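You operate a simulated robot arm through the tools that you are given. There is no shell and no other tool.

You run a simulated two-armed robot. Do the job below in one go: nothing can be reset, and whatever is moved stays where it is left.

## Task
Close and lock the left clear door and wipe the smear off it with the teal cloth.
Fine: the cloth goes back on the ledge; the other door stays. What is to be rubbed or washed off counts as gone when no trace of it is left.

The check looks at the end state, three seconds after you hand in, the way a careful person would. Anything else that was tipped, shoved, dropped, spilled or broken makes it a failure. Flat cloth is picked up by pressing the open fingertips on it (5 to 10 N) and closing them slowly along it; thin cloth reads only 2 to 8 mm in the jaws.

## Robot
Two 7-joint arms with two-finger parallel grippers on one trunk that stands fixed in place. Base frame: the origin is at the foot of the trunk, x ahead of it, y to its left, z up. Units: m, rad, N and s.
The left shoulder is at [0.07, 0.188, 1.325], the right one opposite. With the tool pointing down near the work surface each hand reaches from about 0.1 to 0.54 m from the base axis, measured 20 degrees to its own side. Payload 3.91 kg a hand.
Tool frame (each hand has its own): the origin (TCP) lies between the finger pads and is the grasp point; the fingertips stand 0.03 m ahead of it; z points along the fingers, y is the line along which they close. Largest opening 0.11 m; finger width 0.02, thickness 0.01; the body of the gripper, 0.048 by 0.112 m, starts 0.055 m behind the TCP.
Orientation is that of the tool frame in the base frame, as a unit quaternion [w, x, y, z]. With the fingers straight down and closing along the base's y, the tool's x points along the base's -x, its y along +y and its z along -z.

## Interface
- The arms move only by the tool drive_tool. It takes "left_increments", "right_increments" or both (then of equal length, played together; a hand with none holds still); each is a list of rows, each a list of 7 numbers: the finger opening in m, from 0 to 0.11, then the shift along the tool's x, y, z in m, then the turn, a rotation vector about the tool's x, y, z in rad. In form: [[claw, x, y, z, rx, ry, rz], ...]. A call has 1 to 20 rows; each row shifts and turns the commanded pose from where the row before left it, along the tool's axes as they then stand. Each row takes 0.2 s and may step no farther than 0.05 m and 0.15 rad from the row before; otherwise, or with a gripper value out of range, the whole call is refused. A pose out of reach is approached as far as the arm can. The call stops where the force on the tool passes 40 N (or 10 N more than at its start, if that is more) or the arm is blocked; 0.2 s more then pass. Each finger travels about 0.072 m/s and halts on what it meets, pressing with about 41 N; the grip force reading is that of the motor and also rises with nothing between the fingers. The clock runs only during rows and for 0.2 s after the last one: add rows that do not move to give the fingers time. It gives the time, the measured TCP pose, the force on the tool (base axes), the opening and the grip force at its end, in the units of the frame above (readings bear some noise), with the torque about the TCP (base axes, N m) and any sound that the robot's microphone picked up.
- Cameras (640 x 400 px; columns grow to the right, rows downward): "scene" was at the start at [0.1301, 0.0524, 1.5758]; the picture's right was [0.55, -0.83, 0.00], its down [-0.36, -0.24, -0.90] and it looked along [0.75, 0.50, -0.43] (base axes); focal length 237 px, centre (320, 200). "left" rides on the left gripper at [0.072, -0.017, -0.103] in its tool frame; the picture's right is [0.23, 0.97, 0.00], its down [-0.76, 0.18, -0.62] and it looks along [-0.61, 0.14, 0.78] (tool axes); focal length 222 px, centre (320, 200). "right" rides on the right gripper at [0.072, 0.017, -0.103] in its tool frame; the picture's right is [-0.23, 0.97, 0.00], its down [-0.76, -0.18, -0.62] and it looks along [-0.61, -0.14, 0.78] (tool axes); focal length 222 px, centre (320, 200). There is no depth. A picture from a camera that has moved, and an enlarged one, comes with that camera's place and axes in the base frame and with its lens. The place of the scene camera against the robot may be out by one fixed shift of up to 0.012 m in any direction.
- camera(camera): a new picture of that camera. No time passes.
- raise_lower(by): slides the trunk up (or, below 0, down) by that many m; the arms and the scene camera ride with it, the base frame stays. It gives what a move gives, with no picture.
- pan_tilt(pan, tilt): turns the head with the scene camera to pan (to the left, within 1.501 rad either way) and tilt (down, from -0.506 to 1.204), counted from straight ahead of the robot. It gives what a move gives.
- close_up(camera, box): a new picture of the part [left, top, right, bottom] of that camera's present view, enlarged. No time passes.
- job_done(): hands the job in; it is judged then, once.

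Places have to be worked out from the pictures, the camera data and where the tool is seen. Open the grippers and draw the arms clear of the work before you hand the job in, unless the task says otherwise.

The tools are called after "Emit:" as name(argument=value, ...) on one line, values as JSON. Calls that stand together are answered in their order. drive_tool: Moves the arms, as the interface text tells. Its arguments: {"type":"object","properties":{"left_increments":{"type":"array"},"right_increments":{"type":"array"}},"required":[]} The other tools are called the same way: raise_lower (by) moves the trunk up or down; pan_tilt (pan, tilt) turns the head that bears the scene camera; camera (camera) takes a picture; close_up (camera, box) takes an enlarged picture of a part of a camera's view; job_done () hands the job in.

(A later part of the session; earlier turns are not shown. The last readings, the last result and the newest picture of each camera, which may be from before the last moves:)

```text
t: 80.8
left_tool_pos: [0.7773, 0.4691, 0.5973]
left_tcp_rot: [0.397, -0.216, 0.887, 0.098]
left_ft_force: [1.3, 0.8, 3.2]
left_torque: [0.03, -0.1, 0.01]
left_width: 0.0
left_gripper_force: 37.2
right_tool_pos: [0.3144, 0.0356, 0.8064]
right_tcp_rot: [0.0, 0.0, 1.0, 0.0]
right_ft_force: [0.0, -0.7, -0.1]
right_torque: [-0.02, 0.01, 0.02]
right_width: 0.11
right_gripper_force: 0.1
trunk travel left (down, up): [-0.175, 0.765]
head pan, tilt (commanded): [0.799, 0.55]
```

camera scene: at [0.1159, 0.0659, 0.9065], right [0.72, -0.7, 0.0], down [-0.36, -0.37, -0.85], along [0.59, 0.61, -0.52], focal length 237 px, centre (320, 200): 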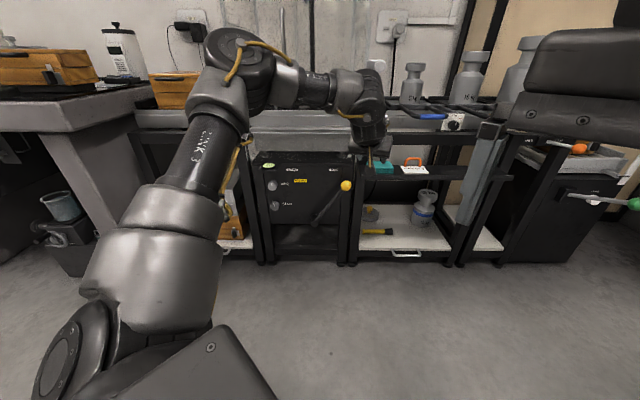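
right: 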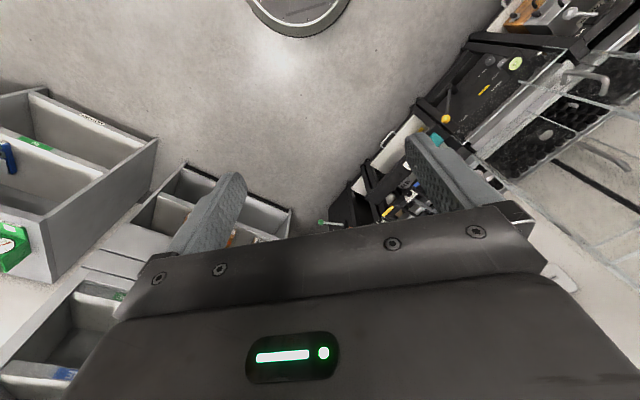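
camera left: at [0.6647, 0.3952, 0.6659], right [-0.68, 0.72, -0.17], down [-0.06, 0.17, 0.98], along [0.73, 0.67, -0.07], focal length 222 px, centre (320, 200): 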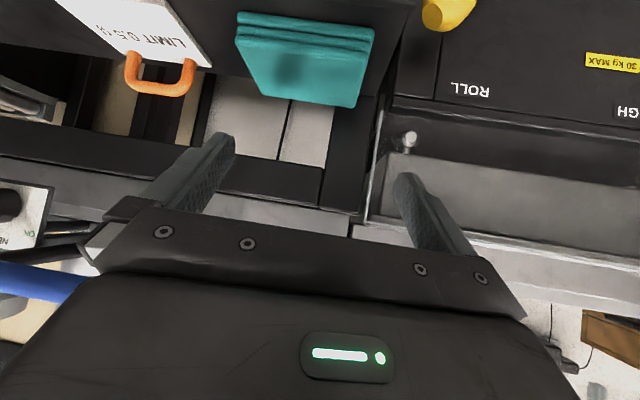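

3.2 N contact. I press about 1.5 mm more and then drag 2 cm toward the robot.

Emit:
drive_tool(left_increments=[[0.0, 0.0013, 0, 0.0012, 0, 0, 0], [0.0, 0, 0, 0, 0, 0, 0], [0.0, 0.0032, -0.0016, -0.0035, 0, 0, 0], [0.0, 0.0032, -0.0016, -0.0035, 0, 0, 0], [0.0, 0.0032, -0.0016, -0.0035, 0, 0, 0], [0.0, 0.0032, -0.0016, -0.0035, 0, 0, 0], [0.0, 0, 0, 0, 0, 0, 0]])

Emit:
close_up(camera="left", box=[160, 40, 480, 240])

Emit:
close_up(camera="scene", box=[346, 135, 426, 185])

```text
t: 82.4
left_tool_pos: [0.7652, 0.4556, 0.5954]
left_tcp_rot: [0.397, -0.217, 0.886, 0.098]
left_ft_force: [6.0, 5.2, 14.3]
left_torque: [0.28, -0.38, 0.05]
left_width: 0.0003
left_gripper_force: 38.1
right_tool_pos: [0.3137, 0.0345, 0.8065]
right_tcp_rot: [0.001, 0.0, 1.0, 0.001]
right_ft_force: [-0.7, 0.6, -0.5]
right_torque: [0.02, 0.0, 0.0]
right_width: 0.1098
right_gripper_force: 0.0
trunk travel left (down, up): [-0.175, 0.765]
head pan, tilt (commanded): [0.799, 0.55]
```

```text
2.00 times, centred on (320, 140) of left
camera zoom: at [0.6613, 0.383, 0.6094], right [-0.58, 0.79, -0.17], down [-0.05, 0.17, 0.98], along [0.81, 0.58, -0.07], focal length 444 px, centre (320, 320)
```

zoom: 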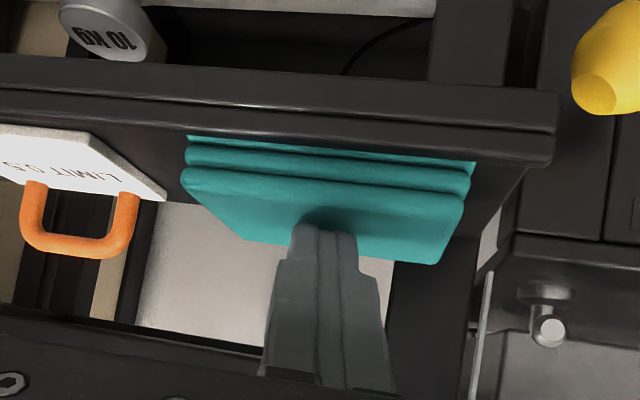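

```text
8.00 times, centred on (386, 160) of scene
camera zoom: at [0.1148, 0.0654, 0.9067], right [0.72, -0.7, 0.0], down [-0.36, -0.37, -0.85], along [0.59, 0.61, -0.52], focal length 1896 px, centre (-208, 520)
```

zoom: 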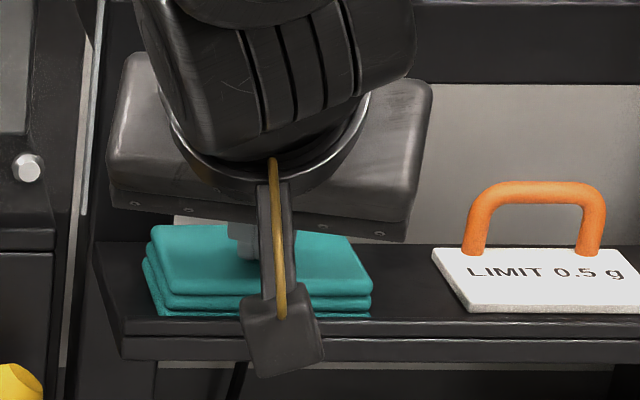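

The pad followed the finger by about 1.8 cm. I lift off to see where it now lies.

Emit:
drive_tool(left_increments=[[0.0, -0.003, 0, -0.0027, 0, 0, 0], [0.0, -0.0149, 0, -0.0134, 0, 0, 0], [0.03, -0.0149, 0, -0.0134, 0, 0, 0], [0.06, 0, 0, 0, 0, 0, 0], [0.09, 0, 0, 0, 0, 0, 0], [0.11, 0, 0, 0, 0, 0, 0], [0.11, 0, 0, 0, 0, 0, 0]])

Emit:
close_up(camera="left", box=[160, 10, 480, 210])

Emit:
close_up(camera="scene", box=[346, 135, 426, 185])

```text
t: 84.0
left_tool_pos: [0.7661, 0.4526, 0.6374]
left_tcp_rot: [0.397, -0.216, 0.887, 0.098]
left_ft_force: [0.6, 0.3, 0.8]
left_torque: [0.01, -0.02, 0.04]
left_width: 0.1103
left_gripper_force: 0.1
right_tool_pos: [0.3153, 0.0356, 0.8063]
right_tcp_rot: [0.0, 0.0, 1.0, 0.0]
right_ft_force: [0.5, 0.0, -0.3]
right_torque: [-0.01, -0.05, 0.0]
right_width: 0.11
right_gripper_force: 0.1
trunk travel left (down, up): [-0.175, 0.765]
head pan, tilt (commanded): [0.799, 0.55]
```

```text
2.00 times, centred on (320, 110) of left
camera zoom: at [0.6617, 0.3804, 0.6519], right [-0.58, 0.79, -0.17], down [-0.04, 0.17, 0.98], along [0.81, 0.58, -0.07], focal length 444 px, centre (320, 380)
```

zoom: 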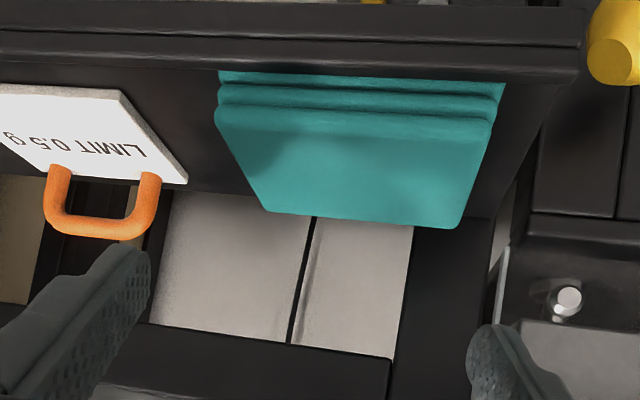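

```text
8.00 times, centred on (386, 160) of scene
camera zoom: at [0.116, 0.066, 0.9064], right [0.72, -0.7, 0.0], down [-0.36, -0.37, -0.85], along [0.59, 0.61, -0.52], focal length 1896 px, centre (-208, 520)
```

zoom: 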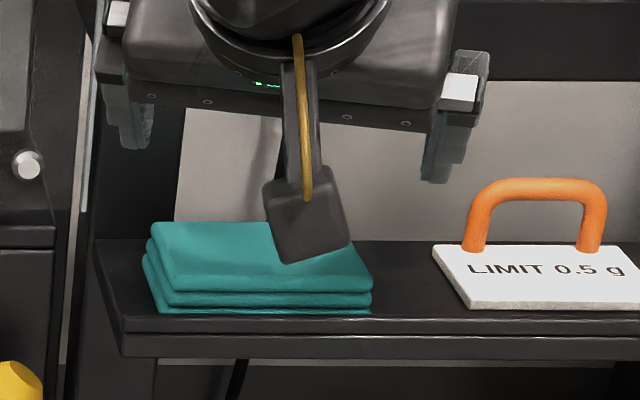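

The pad now sits against the ledge's small front lip: X 0.727–0.793, lateral 0.159–0.242. I position the open jaws around it and lower to just above its top.

Emit:
drive_tool(left_increments=[[0.11, -0.0071, 0.0037, 0.0079, 0, 0, 0], [0.11, -0.0071, 0.0036, 0.0079, 0, 0, 0], [0.11, 0.0134, 0, 0.012, 0, 0, 0], [0.11, 0.0134, 0, 0.012, 0, 0, 0], [0.11, 0, 0, 0, 0, 0, 0]])

Emit:
close_up(camera="left", box=[160, 40, 480, 240])

Emit:
close_up(camera="scene", box=[346, 135, 426, 185])

```text
t: 85.2
left_tool_pos: [0.7778, 0.4701, 0.6019]
left_tcp_rot: [0.396, -0.217, 0.887, 0.099]
left_ft_force: [-0.1, 0.3, -0.7]
left_torque: [-0.03, -0.03, 0.0]
left_width: 0.11
left_gripper_force: 0.1
left hand out of reach, approached as far as the arm can: row 2
right_tool_pos: [0.3144, 0.0367, 0.8057]
right_tcp_rot: [0.0, 0.0, 1.0, 0.0]
right_ft_force: [0.1, 0.2, -0.8]
right_torque: [0.0, 0.02, 0.03]
right_width: 0.1101
right_gripper_force: 0.0
trunk travel left (down, up): [-0.175, 0.765]
head pan, tilt (commanded): [0.799, 0.55]
```

```text
2.00 times, centred on (320, 140) of left
camera zoom: at [0.6735, 0.3985, 0.6158], right [-0.58, 0.79, -0.17], down [-0.04, 0.17, 0.98], along [0.81, 0.58, -0.07], focal length 444 px, centre (320, 320)
```

zoom: 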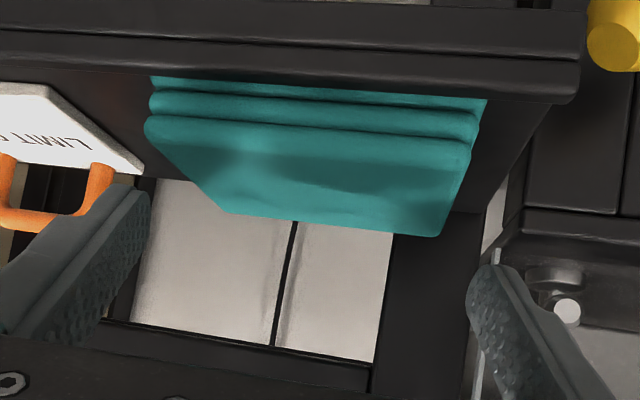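

```text
8.00 times, centred on (386, 160) of scene
camera zoom: at [0.116, 0.066, 0.9065], right [0.72, -0.7, 0.0], down [-0.36, -0.37, -0.85], along [0.59, 0.61, -0.52], focal length 1896 px, centre (-208, 520)
```

zoom: 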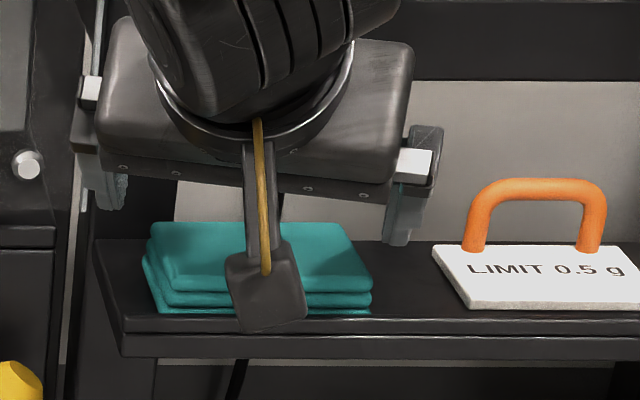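

Clearances are about 1 cm each side. I lower 3 cm so the pads straddle the sides of the cloth stack.

Emit:
drive_tool(left_increments=[[0.11, 0.0074, 0, 0.0067, 0, 0, 0], [0.11, 0.0074, 0, 0.0067, 0, 0, 0], [0.11, 0.0074, 0, 0.0067, 0, 0, 0], [0.11, 0, 0, 0, 0, 0, 0]])

Emit:
close_up(camera="left", box=[160, 40, 480, 240])

Emit:
close_up(camera="scene", box=[346, 135, 426, 185])

```text
t: 86.2
left_tool_pos: [0.7758, 0.4697, 0.5728]
left_tcp_rot: [0.397, -0.216, 0.886, 0.098]
left_ft_force: [1.7, 1.0, 4.6]
left_torque: [-0.17, -0.22, 0.13]
left_width: 0.11
left_gripper_force: 0.1
right_tool_pos: [0.3151, 0.0361, 0.8057]
right_tcp_rot: [0.0, -0.001, 1.0, 0.0]
right_ft_force: [-0.1, -0.8, -0.4]
right_torque: [-0.05, -0.01, 0.02]
right_width: 0.1101
right_gripper_force: 0.0
trunk travel left (down, up): [-0.175, 0.765]
head pan, tilt (commanded): [0.799, 0.55]
```

```text
2.00 times, centred on (320, 140) of left
camera zoom: at [0.6724, 0.3989, 0.5864], right [-0.58, 0.79, -0.17], down [-0.04, 0.17, 0.98], along [0.81, 0.58, -0.07], focal length 444 px, centre (320, 320)
```

zoom: 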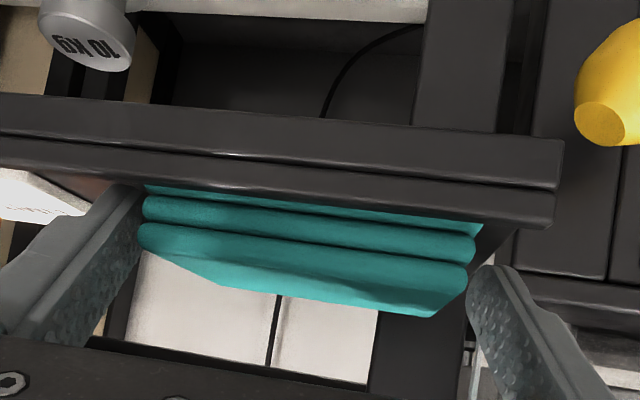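

```text
8.00 times, centred on (386, 160) of scene
camera zoom: at [0.1155, 0.0658, 0.9066], right [0.72, -0.7, 0.0], down [-0.36, -0.37, -0.85], along [0.59, 0.61, -0.52], focal length 1896 px, centre (-208, 520)
```

zoom: 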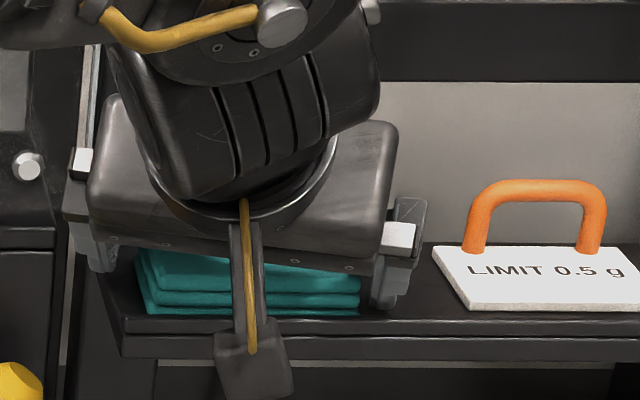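

Fingers are beside the stack with light contact on the ledge (4.6 N). I raise 2 mm and close slowly on the sides.

Emit:
drive_tool(left_increments=[[0.11, -0.0015, 0, -0.0013, 0, 0, 0], [0.104, 0, 0, 0, 0, 0, 0], [0.098, 0, 0, 0, 0, 0, 0], [0.092, 0, 0, 0, 0, 0, 0], [0.086, 0, 0, 0, 0, 0, 0], [0.08, 0, 0, 0, 0, 0, 0], [0.074, 0, 0, 0, 0, 0, 0], [0.068, 0, 0, 0, 0, 0, 0], [0.062, 0, 0, 0, 0, 0, 0], [0.062, 0, 0, 0, 0, 0, 0]])

Emit:
close_up(camera="left", box=[160, 40, 480, 240])

Emit:
close_up(camera="scene", box=[346, 135, 426, 185])

```text
t: 88.4
left_tool_pos: [0.7756, 0.4715, 0.5742]
left_tcp_rot: [0.396, -0.216, 0.887, 0.099]
left_ft_force: [0.0, -0.2, -0.1]
left_torque: [0.03, 0.0, 0.0]
left_width: 0.0975
left_gripper_force: 40.9
right_tool_pos: [0.3153, 0.0362, 0.8057]
right_tcp_rot: [0.0, 0.0, 1.0, 0.0]
right_ft_force: [0.4, 0.5, -0.7]
right_torque: [0.0, -0.01, 0.0]
right_width: 0.11
right_gripper_force: 0.1
trunk travel left (down, up): [-0.175, 0.765]
head pan, tilt (commanded): [0.799, 0.55]
```

```text
2.00 times, centred on (320, 140) of left
camera zoom: at [0.6724, 0.3989, 0.5878], right [-0.58, 0.79, -0.17], down [-0.04, 0.17, 0.98], along [0.81, 0.58, -0.07], focal length 444 px, centre (320, 320)
```

zoom: 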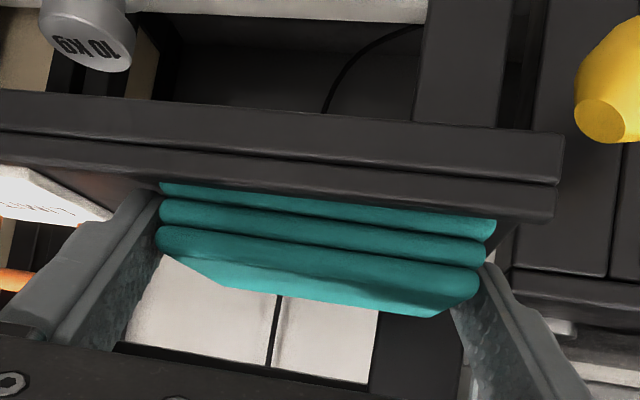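

```text
8.00 times, centred on (386, 160) of scene
camera zoom: at [0.1161, 0.066, 0.9064], right [0.72, -0.7, 0.0], down [-0.36, -0.37, -0.85], along [0.59, 0.61, -0.52], focal length 1896 px, centre (-208, 520)
```

zoom: 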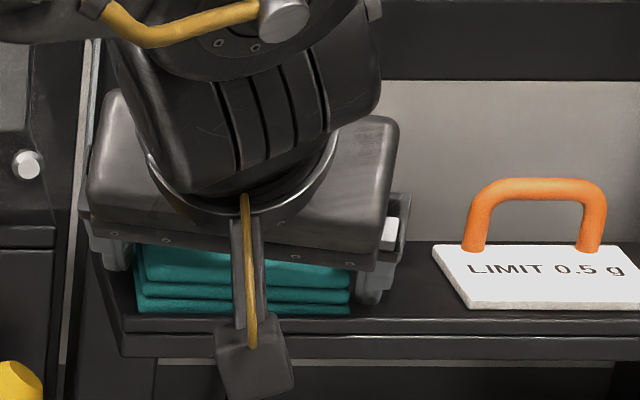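

Gripped at 97.5 mm with 41 N. I lift straight up 3 cm and check that the pad follows.

Emit:
drive_tool(left_increments=[[0.05, -0.0037, 0, -0.0033, 0, 0, 0], [0.05, -0.0037, 0, -0.0033, 0, 0, 0], [0.05, -0.0074, 0, -0.0067, 0, 0, 0], [0.05, -0.0074, 0, -0.0067, 0, 0, 0], [0.05, 0, 0, 0, 0, 0, 0]])

Emit:
close_up(camera="left", box=[160, 40, 480, 240])

Emit:
close_up(camera="scene", box=[346, 135, 426, 185])

```text
t: 89.6
left_tool_pos: [0.7768, 0.4732, 0.603]
left_tcp_rot: [0.397, -0.216, 0.886, 0.099]
left_ft_force: [0.5, -0.9, -0.1]
left_torque: [0.0, 0.01, 0.02]
left_width: 0.0966
left_gripper_force: 41.2
right_tool_pos: [0.3148, 0.0364, 0.8057]
right_tcp_rot: [0.0, 0.0, 1.0, 0.0]
right_ft_force: [0.1, 0.5, 0.1]
right_torque: [-0.01, 0.0, 0.01]
right_width: 0.1099
right_gripper_force: 0.0
trunk travel left (down, up): [-0.175, 0.765]
head pan, tilt (commanded): [0.799, 0.55]
```

```text
2.00 times, centred on (320, 140) of left
camera zoom: at [0.6726, 0.4005, 0.6177], right [-0.58, 0.79, -0.17], down [-0.04, 0.17, 0.98], along [0.81, 0.58, -0.07], focal length 444 px, centre (320, 320)
```

zoom: 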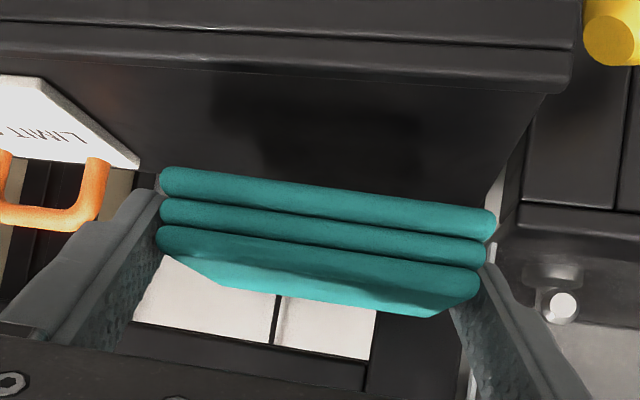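

```text
8.00 times, centred on (386, 160) of scene
camera zoom: at [0.1161, 0.066, 0.9064], right [0.72, -0.7, 0.0], down [-0.36, -0.37, -0.85], along [0.59, 0.61, -0.52], focal length 1896 px, centre (-208, 520)
```

zoom: 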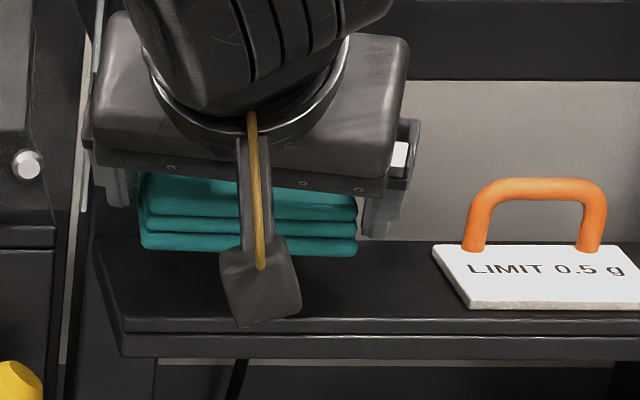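

The cloth is firmly held and lifted clear. I raise it another 4 cm over the lip, then back away 12 cm from the ledge.

Emit:
drive_tool(left_increments=[[0.05, -0.0149, 0, -0.0134, 0, 0, 0], [0.05, -0.0149, 0, -0.0134, 0, 0, 0], [0.05, 0.0134, 0, -0.0149, 0, 0, 0], [0.05, 0.0134, 0, -0.0149, 0, 0, 0], [0.05, 0.02, 0, -0.0223, 0, 0, 0], [0.05, 0.02, 0, -0.0223, 0, 0, 0], [0.05, 0.0134, 0, -0.0149, 0, 0, 0], [0.05, 0, 0, 0, 0, 0, 0]])

Emit:
camera(camera="left")

Emit:
camera(camera="scene")

```text
t: 91.4
left_tool_pos: [0.6704, 0.4173, 0.6418]
left_tcp_rot: [0.397, -0.216, 0.887, 0.098]
left_ft_force: [0.4, 0.3, -0.3]
left_torque: [0.01, 0.03, -0.01]
left_width: 0.0955
left_gripper_force: 41.1
right_tool_pos: [0.3144, 0.0353, 0.8049]
right_tcp_rot: [0.0, 0.0, 1.0, 0.0]
right_ft_force: [-0.3, 0.3, 0.8]
right_torque: [-0.02, 0.03, 0.0]
right_width: 0.1101
right_gripper_force: 0.1
trunk travel left (down, up): [-0.175, 0.765]
head pan, tilt (commanded): [0.799, 0.55]
```

```text
taken
camera left: at [0.5669, 0.3446, 0.6571], right [-0.58, 0.79, -0.17], down [-0.04, 0.17, 0.98], along [0.81, 0.58, -0.07], focal length 222 px, centre (320, 200)
```

left: 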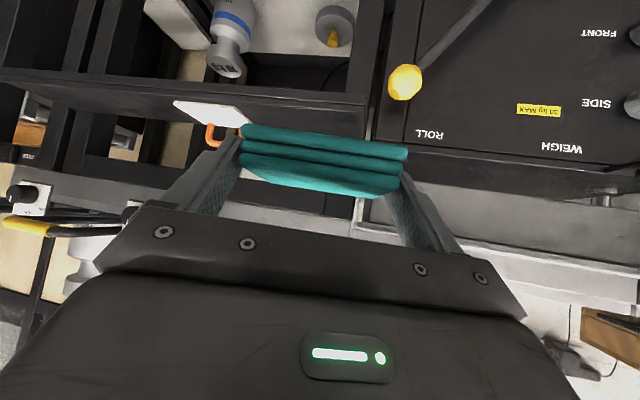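

```text
taken
camera scene: at [0.1161, 0.0661, 0.9064], right [0.72, -0.7, 0.0], down [-0.36, -0.38, -0.85], along [0.59, 0.61, -0.52], focal length 237 px, centre (320, 200)
```

scene: 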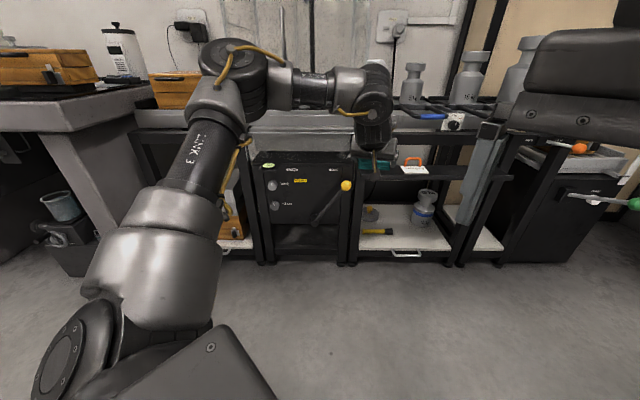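

The cloth is held (width creeping a little: 95.5 mm). Now I raise the trunk 0.36 m to bring the hand to door height.

Emit:
raise_lower(by=0.36)

Emit:
camera(camera="scene")

Emit:
camera(camera="left")

```text
t: 94.9
left_tool_pos: [0.6709, 0.4172, 1.0025]
left_tcp_rot: [0.397, -0.216, 0.887, 0.099]
left_ft_force: [0.4, 0.8, -0.9]
left_torque: [0.01, 0.01, -0.01]
left_width: 0.0944
left_gripper_force: 41.1
right_tool_pos: [0.3154, 0.035, 1.1658]
right_tcp_rot: [0.0, -0.001, 1.0, 0.0]
right_ft_force: [0.8, -0.9, 0.3]
right_torque: [0.04, -0.01, 0.01]
right_width: 0.11
right_gripper_force: 0.0
trunk travel left (down, up): [-0.535, 0.405]
head pan, tilt (commanded): [0.799, 0.55]
```

```text
taken
camera scene: at [0.1162, 0.0661, 1.2664], right [0.72, -0.7, 0.0], down [-0.36, -0.37, -0.85], along [0.59, 0.61, -0.52], focal length 237 px, centre (320, 200)
```

scene: 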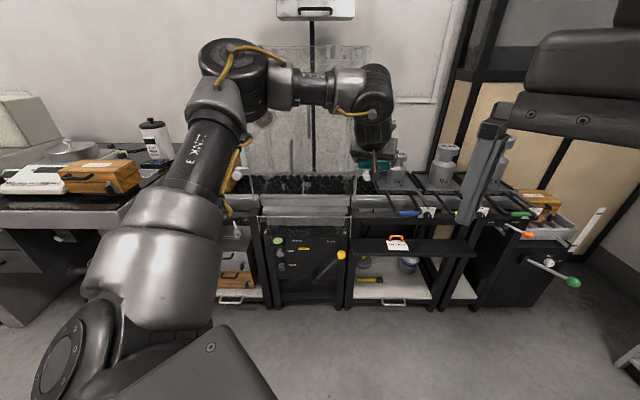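

```text
taken
camera left: at [0.5672, 0.3446, 1.017], right [-0.58, 0.79, -0.17], down [-0.04, 0.17, 0.98], along [0.81, 0.58, -0.07], focal length 222 px, centre (320, 200)
```

left: 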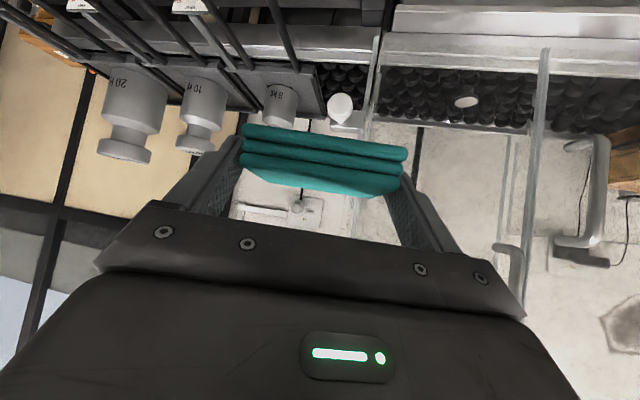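

Holding well. Now I move left in front of the left door (to lateral ≈ −0.19), keeping X≈0.64, well away from the glass.

Emit:
drive_tool(left_increments=[[0.05, 0.0071, 0.0323, -0.0079, 0, 0, 0], [0.05, 0.0071, 0.0323, -0.0079, 0, 0, 0], [0.05, 0.0071, 0.0323, -0.0079, 0, 0, 0], [0.05, 0.0071, 0.0323, -0.0079, 0, 0, 0], [0.05, 0.0071, 0.0323, -0.0079, 0, 0, 0], [0.05, 0.0071, 0.0323, -0.0079, 0, 0, 0], [0.05, 0.0071, 0.0323, -0.0079, 0, 0, 0], [0.05, 0.0071, 0.0323, -0.0079, 0, 0, 0], [0.05, 0.0071, 0.0323, -0.0079, 0, 0, 0], [0.05, 0.0071, 0.0323, -0.0079, 0, 0, 0], [0.05, 0, 0, 0, 0, 0, 0]])

Emit:
camera(camera="scene")

Emit:
camera(camera="left")

```text
t: 97.3
left_tool_pos: [0.4271, 0.6545, 1.0024]
left_tcp_rot: [0.396, -0.216, 0.887, 0.099]
left_ft_force: [0.0, -0.2, 0.2]
left_torque: [0.0, -0.02, 0.01]
left_width: 0.0932
left_gripper_force: 41.2
right_tool_pos: [0.3142, 0.0331, 1.1671]
right_tcp_rot: [0.0, 0.0, 1.0, 0.001]
right_ft_force: [0.5, -0.4, 0.9]
right_torque: [-0.03, -0.01, -0.02]
right_width: 0.1099
right_gripper_force: 0.1
trunk travel left (down, up): [-0.535, 0.405]
head pan, tilt (commanded): [0.799, 0.55]
```

```text
taken
camera scene: at [0.1156, 0.0645, 1.2666], right [0.72, -0.7, 0.0], down [-0.36, -0.37, -0.85], along [0.59, 0.61, -0.52], focal length 237 px, centre (320, 200)
```

scene: 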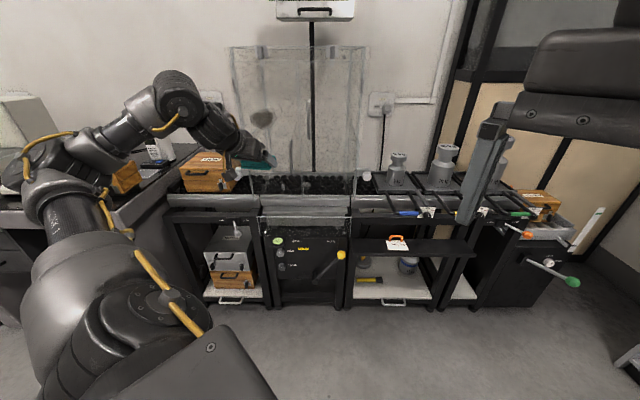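

```text
taken
camera left: at [0.3229, 0.5825, 1.0169], right [-0.58, 0.8, -0.16], down [-0.04, 0.17, 0.98], along [0.81, 0.58, -0.07], focal length 222 px, centre (320, 200)
```

left: 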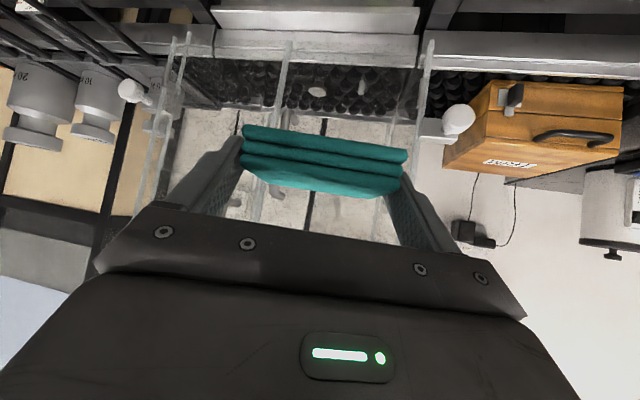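

In place at lateral −0.188, X≈0.64. Now I pitch the tool up toward horizontal in steps so that the cloth's far edge leads ahead of the fingertips.

Emit:
drive_tool(left_increments=[[0.05, 0, 0, 0, 0, -0.12, 0], [0.05, 0, 0, 0, 0, -0.12, 0], [0.05, 0, 0, 0, 0, -0.12, 0], [0.05, 0, 0, 0, 0, -0.12, 0], [0.05, 0, 0, 0, 0, -0.12, 0], [0.05, 0, 0, 0, 0, -0.12, 0], [0.05, 0, 0, 0, 0, 0, 0]])

Emit:
camera(camera="scene")

Emit:
camera(camera="left")

```text
t: 98.9
left_tool_pos: [0.4276, 0.6547, 1.0047]
left_tcp_rot: [0.684, -0.167, 0.69, 0.168]
left_ft_force: [0.1, -1.2, 0.5]
left_torque: [-0.01, 0.04, -0.01]
left_width: 0.0925
left_gripper_force: 41.0
right_tool_pos: [0.3135, 0.0341, 1.1655]
right_tcp_rot: [0.001, -0.001, 1.0, 0.0]
right_ft_force: [0.8, -1.3, 0.4]
right_torque: [0.02, 0.01, -0.03]
right_width: 0.11
right_gripper_force: 0.1
trunk travel left (down, up): [-0.535, 0.405]
head pan, tilt (commanded): [0.799, 0.55]
```

```text
taken
camera scene: at [0.1158, 0.0658, 1.2665], right [0.72, -0.7, 0.0], down [-0.36, -0.37, -0.85], along [0.59, 0.61, -0.52], focal length 237 px, centre (320, 200)
```

scene: 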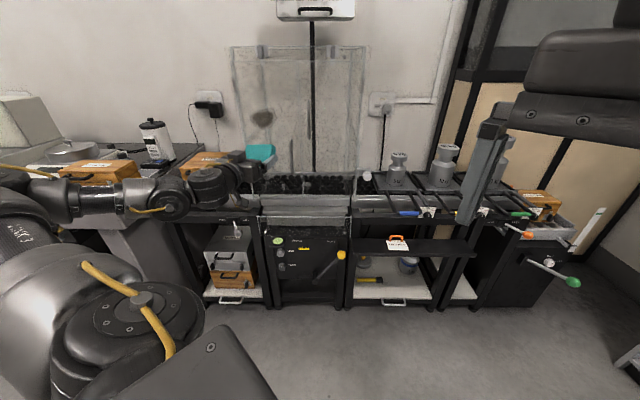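

```text
taken
camera left: at [0.3419, 0.5931, 0.932], right [-0.45, 0.86, -0.22], down [-0.63, -0.13, 0.77], along [0.63, 0.49, 0.6], focal length 222 px, centre (320, 200)
```

left: 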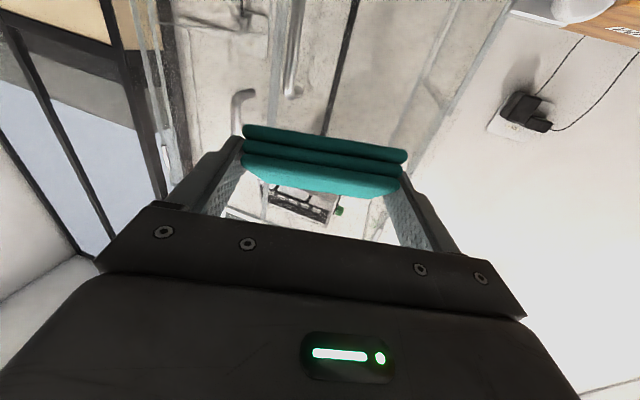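

The tool is horizontal, with the cloth tilted so its far lower edge leads. I zoom in to see the cloth and the smear.

Emit:
close_up(camera="scene", box=[210, 100, 306, 160])

Emit:
close_up(camera="left", box=[180, 60, 480, 248])

```text
6.67 times, centred on (258, 130) of scene
camera zoom: at [0.1158, 0.0658, 1.2665], right [0.72, -0.7, 0.0], down [-0.36, -0.37, -0.85], along [0.59, 0.61, -0.52], focal length 1580 px, centre (733, 667)
```

zoom: 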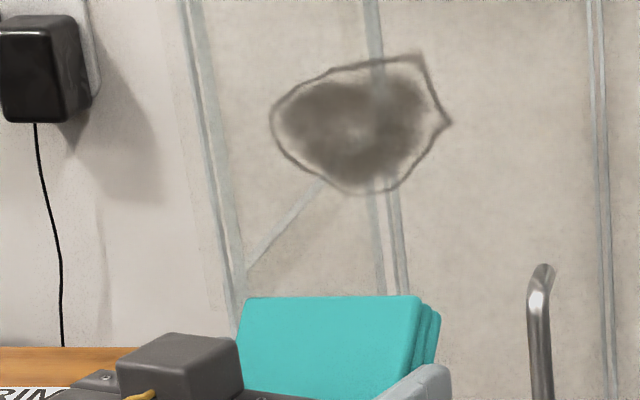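

```text
2.13 times, centred on (330, 154) of left
camera zoom: at [0.3419, 0.5931, 0.932], right [-0.45, 0.86, -0.22], down [-0.63, -0.13, 0.77], along [0.63, 0.49, 0.6], focal length 473 px, centre (299, 298)
```

zoom: 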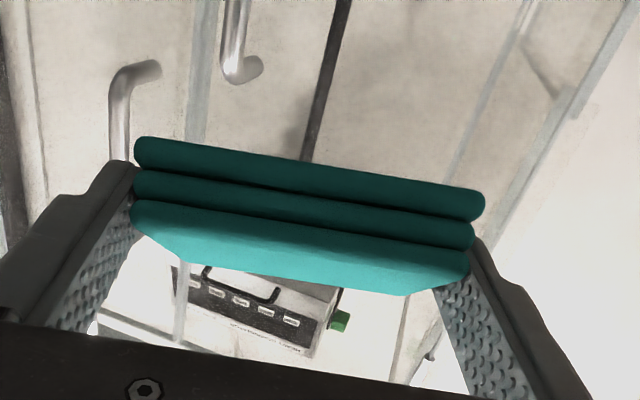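

I raise the hand so the cloth's leading edge is level with the top of the smear (z≈1.12), then approach along the door normal to about 1.5 cm from the glass.

Emit:
drive_tool(left_increments=[[0.05, -0.037, 0.0076, -0.0025, 0, 0, 0], [0.05, -0.037, 0, 0, 0, 0, 0], [0.05, -0.037, 0, 0, 0, 0, 0], [0.05, 0, 0.0086, 0.0261, 0, 0, 0], [0.05, 0, 0.0086, 0.0261, 0, 0, 0], [0.05, 0, 0.0086, 0.0261, 0, 0, 0], [0.05, 0, 0.0047, 0.0142, 0, 0, 0], [0.05, 0, 0, 0, 0, 0, 0]])

Emit:
close_up(camera="scene", box=[210, 60, 306, 120])

Emit:
camera(camera="left")

```text
t: 100.7
left_tool_pos: [0.4909, 0.7299, 1.1159]
left_tcp_rot: [0.684, -0.168, 0.69, 0.168]
left_ft_force: [0.5, -0.9, -0.3]
left_torque: [0.01, 0.01, 0.02]
left_width: 0.092
left_gripper_force: 40.6
right_tool_pos: [0.3148, 0.035, 1.1669]
right_tcp_rot: [0.0, 0.0, 1.0, 0.0]
right_ft_force: [0.7, -0.8, 0.3]
right_torque: [0.01, 0.0, 0.03]
right_width: 0.1102
right_gripper_force: 0.1
trunk travel left (down, up): [-0.535, 0.405]
head pan, tilt (commanded): [0.799, 0.55]
```

```text
6.67 times, centred on (258, 90) of scene
camera zoom: at [0.1157, 0.0658, 1.2665], right [0.72, -0.7, 0.0], down [-0.36, -0.37, -0.85], along [0.59, 0.61, -0.52], focal length 1580 px, centre (733, 933)
```

zoom: 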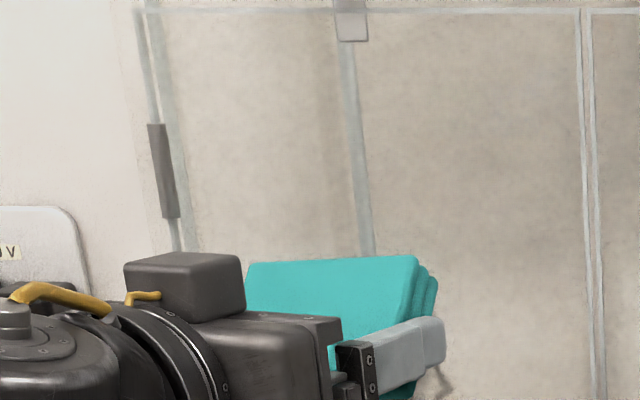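

```text
taken
camera left: at [0.405, 0.6678, 1.0429], right [-0.45, 0.86, -0.22], down [-0.63, -0.13, 0.77], along [0.63, 0.49, 0.6], focal length 222 px, centre (320, 200)
```

left: 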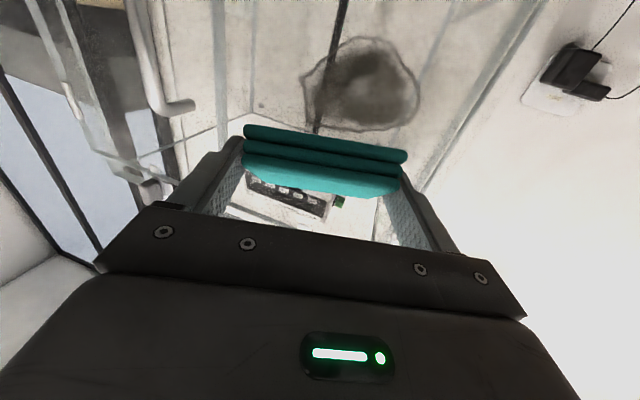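

TCP X≈0.737; the leading edge should be about 2.5 cm from the glass, centred on the smear laterally (smear spans lateral −0.231…−0.146, z 1.042–1.097). I advance slowly until light contact.

Emit:
drive_tool(left_increments=[[0.05, 0, 0.0031, 0.0095, 0, 0, 0], [0.05, 0, 0.0019, 0.0057, 0, 0, 0], [0.05, 0, 0.0009, 0.0028, 0, 0, 0], [0.05, 0, 0, 0, 0, 0, 0]])

```text
t: 101.6
left_tool_pos: [0.4982, 0.74, 1.1156]
left_tcp_rot: [0.682, -0.166, 0.691, 0.169]
left_ft_force: [-29.6, -15.8, -5.4]
left_torque: [-0.2, -0.14, 1.64]
left_width: 0.0914
left_gripper_force: 41.1
right_tool_pos: [0.311, 0.0338, 1.1675]
right_tcp_rot: [0.003, 0.0, 1.0, 0.002]
right_ft_force: [-0.1, 0.0, -0.8]
right_torque: [-0.04, 0.0, 0.0]
right_width: 0.11
right_gripper_force: 0.0
trunk travel left (down, up): [-0.535, 0.405]
head pan, tilt (commanded): [0.799, 0.55]
stopped in row 4 (left hand): the force on the tool passed its limit at 43 N (the readings are from after the stop); the commanded pose is now the measured one
```

Contact came early on the left side (torque shows it's about 5 cm left of the tool axis), so the cloth has aligned itself with the fingers and its left corner hit first. I back off 3 cm and yaw the tool left to square up with the door.

Emit:
drive_tool(left_increments=[[0.05, 0, -0.0031, -0.0095, 0, 0, 0], [0.05, 0, -0.0063, -0.019, 0, 0, 0], [0.05, 0, 0, 0, -0.107, 0, 0], [0.05, 0, 0, 0, -0.107, 0, 0], [0.05, 0, 0, 0, -0.107, 0, 0], [0.05, 0, 0, 0, 0, 0, 0]])

Emit:
camera(camera="left")

Emit:
close_up(camera="scene", box=[210, 60, 306, 120])

```text
t: 103.0
left_tool_pos: [0.4842, 0.7216, 1.1132]
left_tcp_rot: [0.646, -0.273, 0.658, 0.276]
left_ft_force: [-0.4, 0.9, 0.1]
left_torque: [-0.01, 0.0, -0.02]
left_width: 0.0908
left_gripper_force: 40.5
right_tool_pos: [0.3145, 0.0356, 1.1655]
right_tcp_rot: [-0.001, 0.0, 1.0, 0.001]
right_ft_force: [-0.2, -0.1, 0.0]
right_torque: [0.02, 0.0, -0.04]
right_width: 0.1097
right_gripper_force: 0.1
trunk travel left (down, up): [-0.535, 0.405]
head pan, tilt (commanded): [0.799, 0.55]
```

```text
taken
camera left: at [0.423, 0.6348, 1.0402], right [-0.7, 0.68, -0.22], down [-0.55, -0.32, 0.77], along [0.46, 0.66, 0.6], focal length 222 px, centre (320, 200)
```

left: 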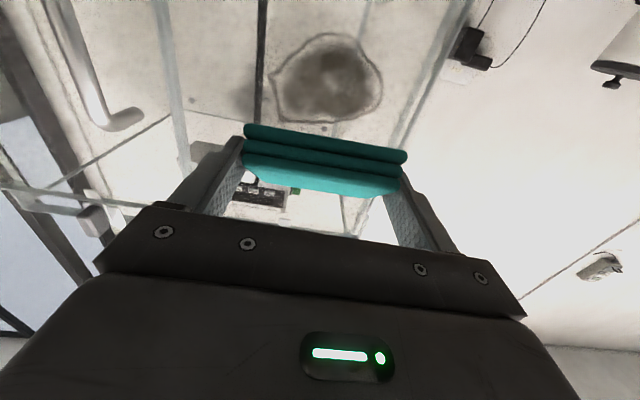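

```text
6.67 times, centred on (258, 90) of scene
camera zoom: at [0.1156, 0.0664, 1.2665], right [0.72, -0.7, 0.0], down [-0.36, -0.38, -0.85], along [0.59, 0.61, -0.52], focal length 1580 px, centre (733, 933)
```

zoom: 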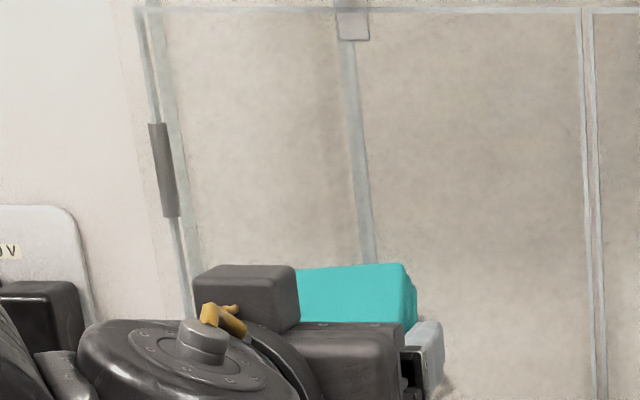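

Squared up with the door (yaw 45.7°), TCP X≈0.727, lateral −0.193. I approach to just short of the expected contact at X≈0.76.

Emit:
drive_tool(left_increments=[[0.05, 0, 0, 0.01, 0, 0, 0], [0.05, 0, 0, 0.01, 0, 0, 0], [0.05, 0, 0, 0.006, 0, 0, 0], [0.05, 0, 0, 0, 0, 0, 0]])

```text
t: 104.0
left_tool_pos: [0.503, 0.7387, 1.111]
left_tcp_rot: [0.646, -0.273, 0.658, 0.276]
left_ft_force: [0.4, 0.6, -0.3]
left_torque: [-0.01, 0.01, 0.01]
left_width: 0.0912
left_gripper_force: 41.2
right_tool_pos: [0.3154, 0.034, 1.1659]
right_tcp_rot: [0.001, 0.0, 1.0, 0.0]
right_ft_force: [0.2, 0.5, -1.0]
right_torque: [-0.04, 0.02, 0.0]
right_width: 0.11
right_gripper_force: 0.0
trunk travel left (down, up): [-0.535, 0.405]
head pan, tilt (commanded): [0.799, 0.55]
```

No contact yet; small steps of 2 mm now.

Emit:
drive_tool(left_increments=[[0.05, 0, 0, 0.002, 0, 0, 0], [0.05, 0, 0, 0.002, 0, 0, 0], [0.05, 0, 0, 0, 0, 0, 0]])

```text
t: 104.8
left_tool_pos: [0.5049, 0.7415, 1.1112]
left_tcp_rot: [0.646, -0.272, 0.657, 0.275]
left_ft_force: [-0.6, 0.1, -0.3]
left_torque: [0.04, 0.02, -0.01]
left_width: 0.091
left_gripper_force: 41.1
right_tool_pos: [0.3157, 0.0343, 1.1658]
right_tcp_rot: [0.0, 0.0, 1.0, 0.0]
right_ft_force: [-1.4, 0.4, -0.7]
right_torque: [-0.01, -0.05, 0.03]
right_width: 0.11
right_gripper_force: 0.1
trunk travel left (down, up): [-0.535, 0.405]
head pan, tilt (commanded): [0.799, 0.55]
```

Emit:
drive_tool(left_increments=[[0.05, 0, 0, 0.0015, 0, 0, 0], [0.05, 0, 0, 0.0015, 0, 0, 0], [0.05, 0, 0, 0, 0, 0, 0]])

```text
t: 105.6
left_tool_pos: [0.5055, 0.743, 1.1117]
left_tcp_rot: [0.647, -0.272, 0.657, 0.276]
left_ft_force: [-6.5, -4.0, -0.3]
left_torque: [0.04, -0.09, -0.25]
left_width: 0.0905
left_gripper_force: 41.1
right_tool_pos: [0.3131, 0.0353, 1.1669]
right_tcp_rot: [0.0, 0.0, 1.0, 0.0]
right_ft_force: [0.1, 0.1, -0.1]
right_torque: [-0.01, 0.01, -0.01]
right_width: 0.1102
right_gripper_force: 0.1
trunk travel left (down, up): [-0.535, 0.405]
head pan, tilt (commanded): [0.799, 0.55]
```

Contact with about 7.6 N. I stroke downward slowly over the smear, checking the force after 3 cm.

Emit:
drive_tool(left_increments=[[0.05, 0.006, 0, 0, 0, 0, 0], [0.05, 0.006, 0, 0, 0, 0, 0], [0.05, 0.006, 0, 0, 0, 0, 0], [0.05, 0.006, 0, 0, 0, 0, 0], [0.05, 0.006, 0, 0, 0, 0, 0]])

Emit:
camera(camera="left")

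Emit:
close_up(camera="scene", box=[210, 70, 306, 130])

```text
t: 106.8
left_tool_pos: [0.5072, 0.7418, 1.0805]
left_tcp_rot: [0.646, -0.272, 0.657, 0.276]
left_ft_force: [-2.3, -2.7, 0.8]
left_torque: [0.05, -0.13, -0.17]
left_width: 0.0901
left_gripper_force: 40.5
right_tool_pos: [0.3142, 0.0327, 1.1667]
right_tcp_rot: [0.0, 0.0, 1.0, -0.001]
right_ft_force: [-0.2, -0.1, 0.1]
right_torque: [0.0, 0.02, 0.01]
right_width: 0.11
right_gripper_force: 0.1
trunk travel left (down, up): [-0.535, 0.405]
head pan, tilt (commanded): [0.799, 0.55]
```

```text
taken
camera left: at [0.4454, 0.6572, 1.0088], right [-0.7, 0.68, -0.22], down [-0.55, -0.32, 0.77], along [0.46, 0.66, 0.6], focal length 222 px, centre (320, 200)
```

left: 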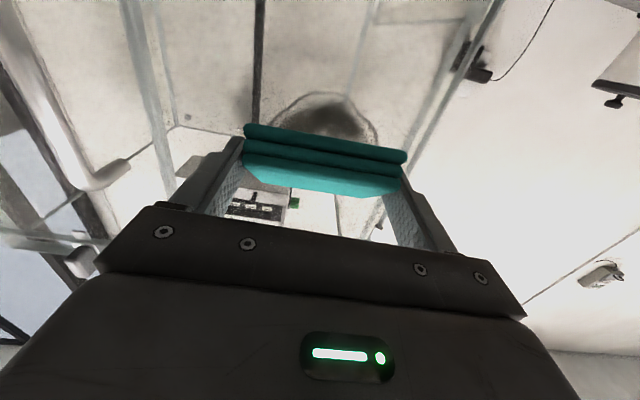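

```text
6.67 times, centred on (258, 100) of scene
camera zoom: at [0.1155, 0.0655, 1.2665], right [0.72, -0.7, 0.0], down [-0.36, -0.37, -0.85], along [0.59, 0.61, -0.52], focal length 1580 px, centre (733, 867)
```

zoom: 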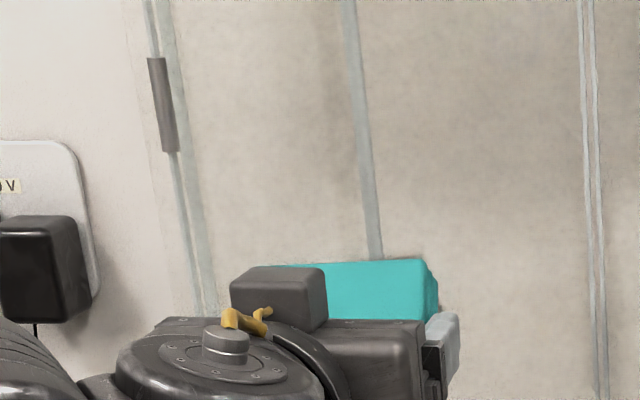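

Force eased to ~3.5 N. I add 1 mm of pressing and continue the stroke down past the smear's lower edge.

Emit:
drive_tool(left_increments=[[0.05, 0.0, 0, 0.001, 0, 0, 0], [0.05, 0.006, 0, 0.0002, 0, 0, 0], [0.05, 0.006, 0, 0.0002, 0, 0, 0], [0.05, 0.006, 0, 0.0002, 0, 0, 0], [0.05, 0.006, 0, 0.0002, 0, 0, 0], [0.05, 0.006, 0, 0.0002, 0, 0, 0], [0.05, 0.006, 0, 0.0002, 0, 0, 0], [0.05, 0.006, 0, 0.0002, 0, 0, 0], [0.05, 0.006, 0, 0.0002, 0, 0, 0], [0.05, 0.006, 0, 0.0002, 0, 0, 0], [0.05, 0.006, 0, 0.0002, 0, 0, 0]])

Emit:
camera(camera="left")

Emit:
close_up(camera="scene", box=[210, 90, 306, 150])

```text
t: 109.2
left_tool_pos: [0.5069, 0.7448, 1.0211]
left_tcp_rot: [0.646, -0.272, 0.658, 0.277]
left_ft_force: [-4.6, -4.8, 1.4]
left_torque: [0.07, -0.25, -0.22]
left_width: 0.0898
left_gripper_force: 40.8
right_tool_pos: [0.3146, 0.0334, 1.165]
right_tcp_rot: [0.0, 0.0, 1.0, 0.0]
right_ft_force: [0.6, 0.4, -0.2]
right_torque: [-0.01, -0.02, 0.01]
right_width: 0.1098
right_gripper_force: 0.2
trunk travel left (down, up): [-0.535, 0.405]
head pan, tilt (commanded): [0.799, 0.55]
```

```text
taken
camera left: at [0.4451, 0.6589, 0.95], right [-0.7, 0.68, -0.22], down [-0.55, -0.32, 0.77], along [0.46, 0.66, 0.6], focal length 222 px, centre (320, 200)
```

left: 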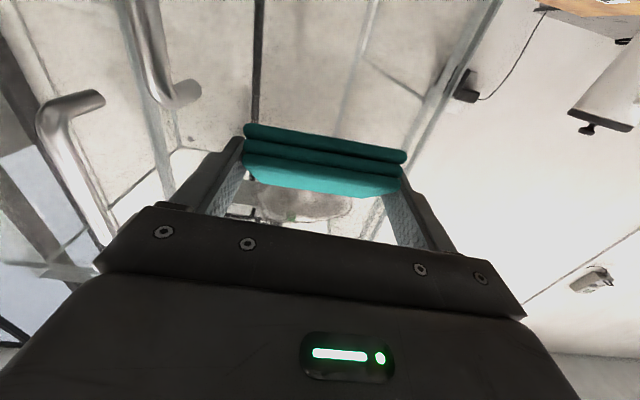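

```text
6.67 times, centred on (258, 120) of scene
camera zoom: at [0.115, 0.065, 1.2666], right [0.72, -0.7, 0.0], down [-0.36, -0.37, -0.85], along [0.59, 0.61, -0.52], focal length 1580 px, centre (733, 733)
```

zoom: 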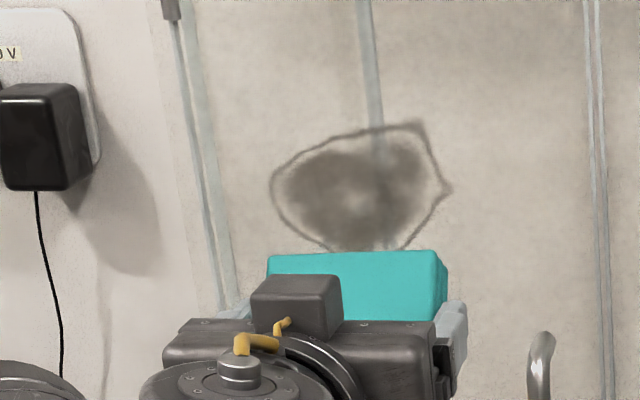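

The smear looks lighter after one stroke. I take the identical close-up as before the wipe to compare.

Emit:
close_up(camera="scene", box=[242, 100, 290, 130])

Emit:
close_up(camera="left", box=[220, 120, 420, 245])

```text
13.33 times, centred on (266, 115) of scene
camera zoom: at [0.115, 0.065, 1.2666], right [0.72, -0.7, 0.0], down [-0.36, -0.37, -0.85], along [0.59, 0.61, -0.52], focal length 3160 px, centre (1040, 1333)
```

zoom: 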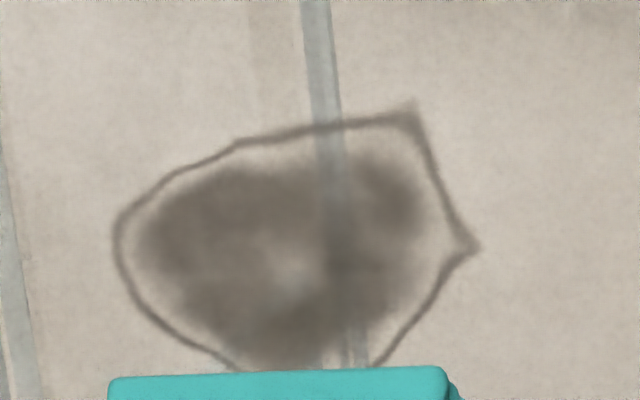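

```text
3.20 times, centred on (320, 182) of left
camera zoom: at [0.4451, 0.6589, 0.95], right [-0.7, 0.68, -0.22], down [-0.55, -0.32, 0.77], along [0.46, 0.66, 0.6], focal length 711 px, centre (320, 256)
```

zoom: 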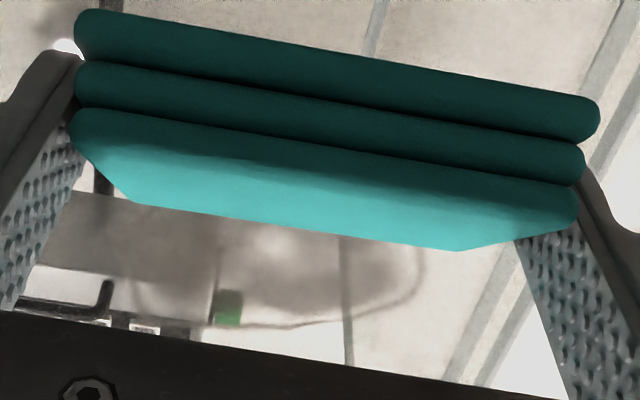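

The interior looks fainter than before, but it is not gone. I stroke back upward over it with the same light pressure and compare again.

Emit:
drive_tool(left_increments=[[0.05, -0.006, 0, 0, 0, 0, 0], [0.05, -0.006, 0, 0, 0, 0, 0], [0.05, -0.006, 0, 0, 0, 0, 0], [0.05, -0.006, 0, 0, 0, 0, 0], [0.05, -0.006, 0, 0, 0, 0, 0], [0.05, -0.006, 0, 0, 0, 0, 0], [0.05, 0, 0, 0, 0, 0, 0]])

```text
t: 110.8
left_tool_pos: [0.5091, 0.7434, 1.0588]
left_tcp_rot: [0.647, -0.271, 0.657, 0.275]
left_ft_force: [-10.3, -10.0, -4.5]
left_torque: [0.09, 0.16, -0.54]
left_width: 0.0894
left_gripper_force: 40.8
right_tool_pos: [0.3126, 0.033, 1.1666]
right_tcp_rot: [0.001, 0.0, 1.0, 0.0]
right_ft_force: [0.7, -0.2, -0.4]
right_torque: [-0.04, 0.0, -0.01]
right_width: 0.1097
right_gripper_force: 0.0
trunk travel left (down, up): [-0.535, 0.405]
head pan, tilt (commanded): [0.799, 0.55]
```

Force is 14 N on the upstroke; I ease slightly and finish the upstroke to above the smear.

Emit:
drive_tool(left_increments=[[0.05, -0.006, 0, -0.0008, 0, 0, 0], [0.05, -0.006, 0, -0.0002, 0, 0, 0], [0.05, -0.006, 0, -0.0002, 0, 0, 0], [0.05, -0.006, 0, -0.0002, 0, 0, 0], [0.05, -0.006, 0, -0.0002, 0, 0, 0], [0.05, -0.006, 0, -0.0002, 0, 0, 0], [0.05, -0.006, 0, -0.0002, 0, 0, 0], [0.05, -0.006, 0, -0.0002, 0, 0, 0], [0.05, -0.006, 0, -0.0002, 0, 0, 0], [0.05, 0, 0, 0, 0, 0, 0]])

Emit:
camera(camera="left")

```text
t: 113.0
left_tool_pos: [0.5071, 0.7428, 1.1115]
left_tcp_rot: [0.646, -0.272, 0.658, 0.276]
left_ft_force: [-0.1, -0.1, -0.6]
left_torque: [0.0, 0.0, 0.01]
left_width: 0.089
left_gripper_force: 40.3
right_tool_pos: [0.3143, 0.0345, 1.1653]
right_tcp_rot: [0.0, 0.0, 1.0, 0.0]
right_ft_force: [0.2, -0.5, 0.2]
right_torque: [-0.03, 0.0, 0.0]
right_width: 0.1102
right_gripper_force: 0.0
trunk travel left (down, up): [-0.535, 0.405]
head pan, tilt (commanded): [0.799, 0.55]
```

```text
taken
camera left: at [0.4456, 0.658, 1.0396], right [-0.7, 0.68, -0.22], down [-0.55, -0.32, 0.77], along [0.46, 0.66, 0.6], focal length 222 px, centre (320, 200)
```

left: 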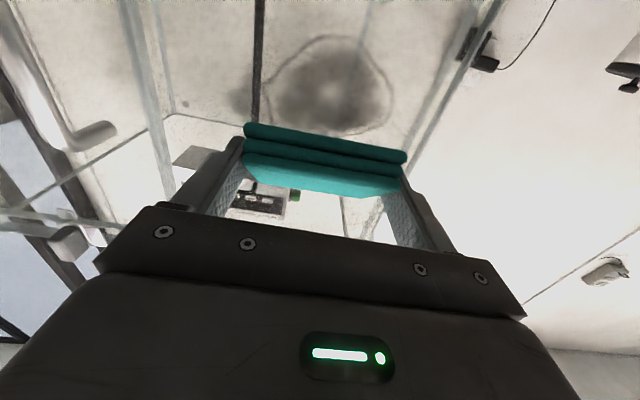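

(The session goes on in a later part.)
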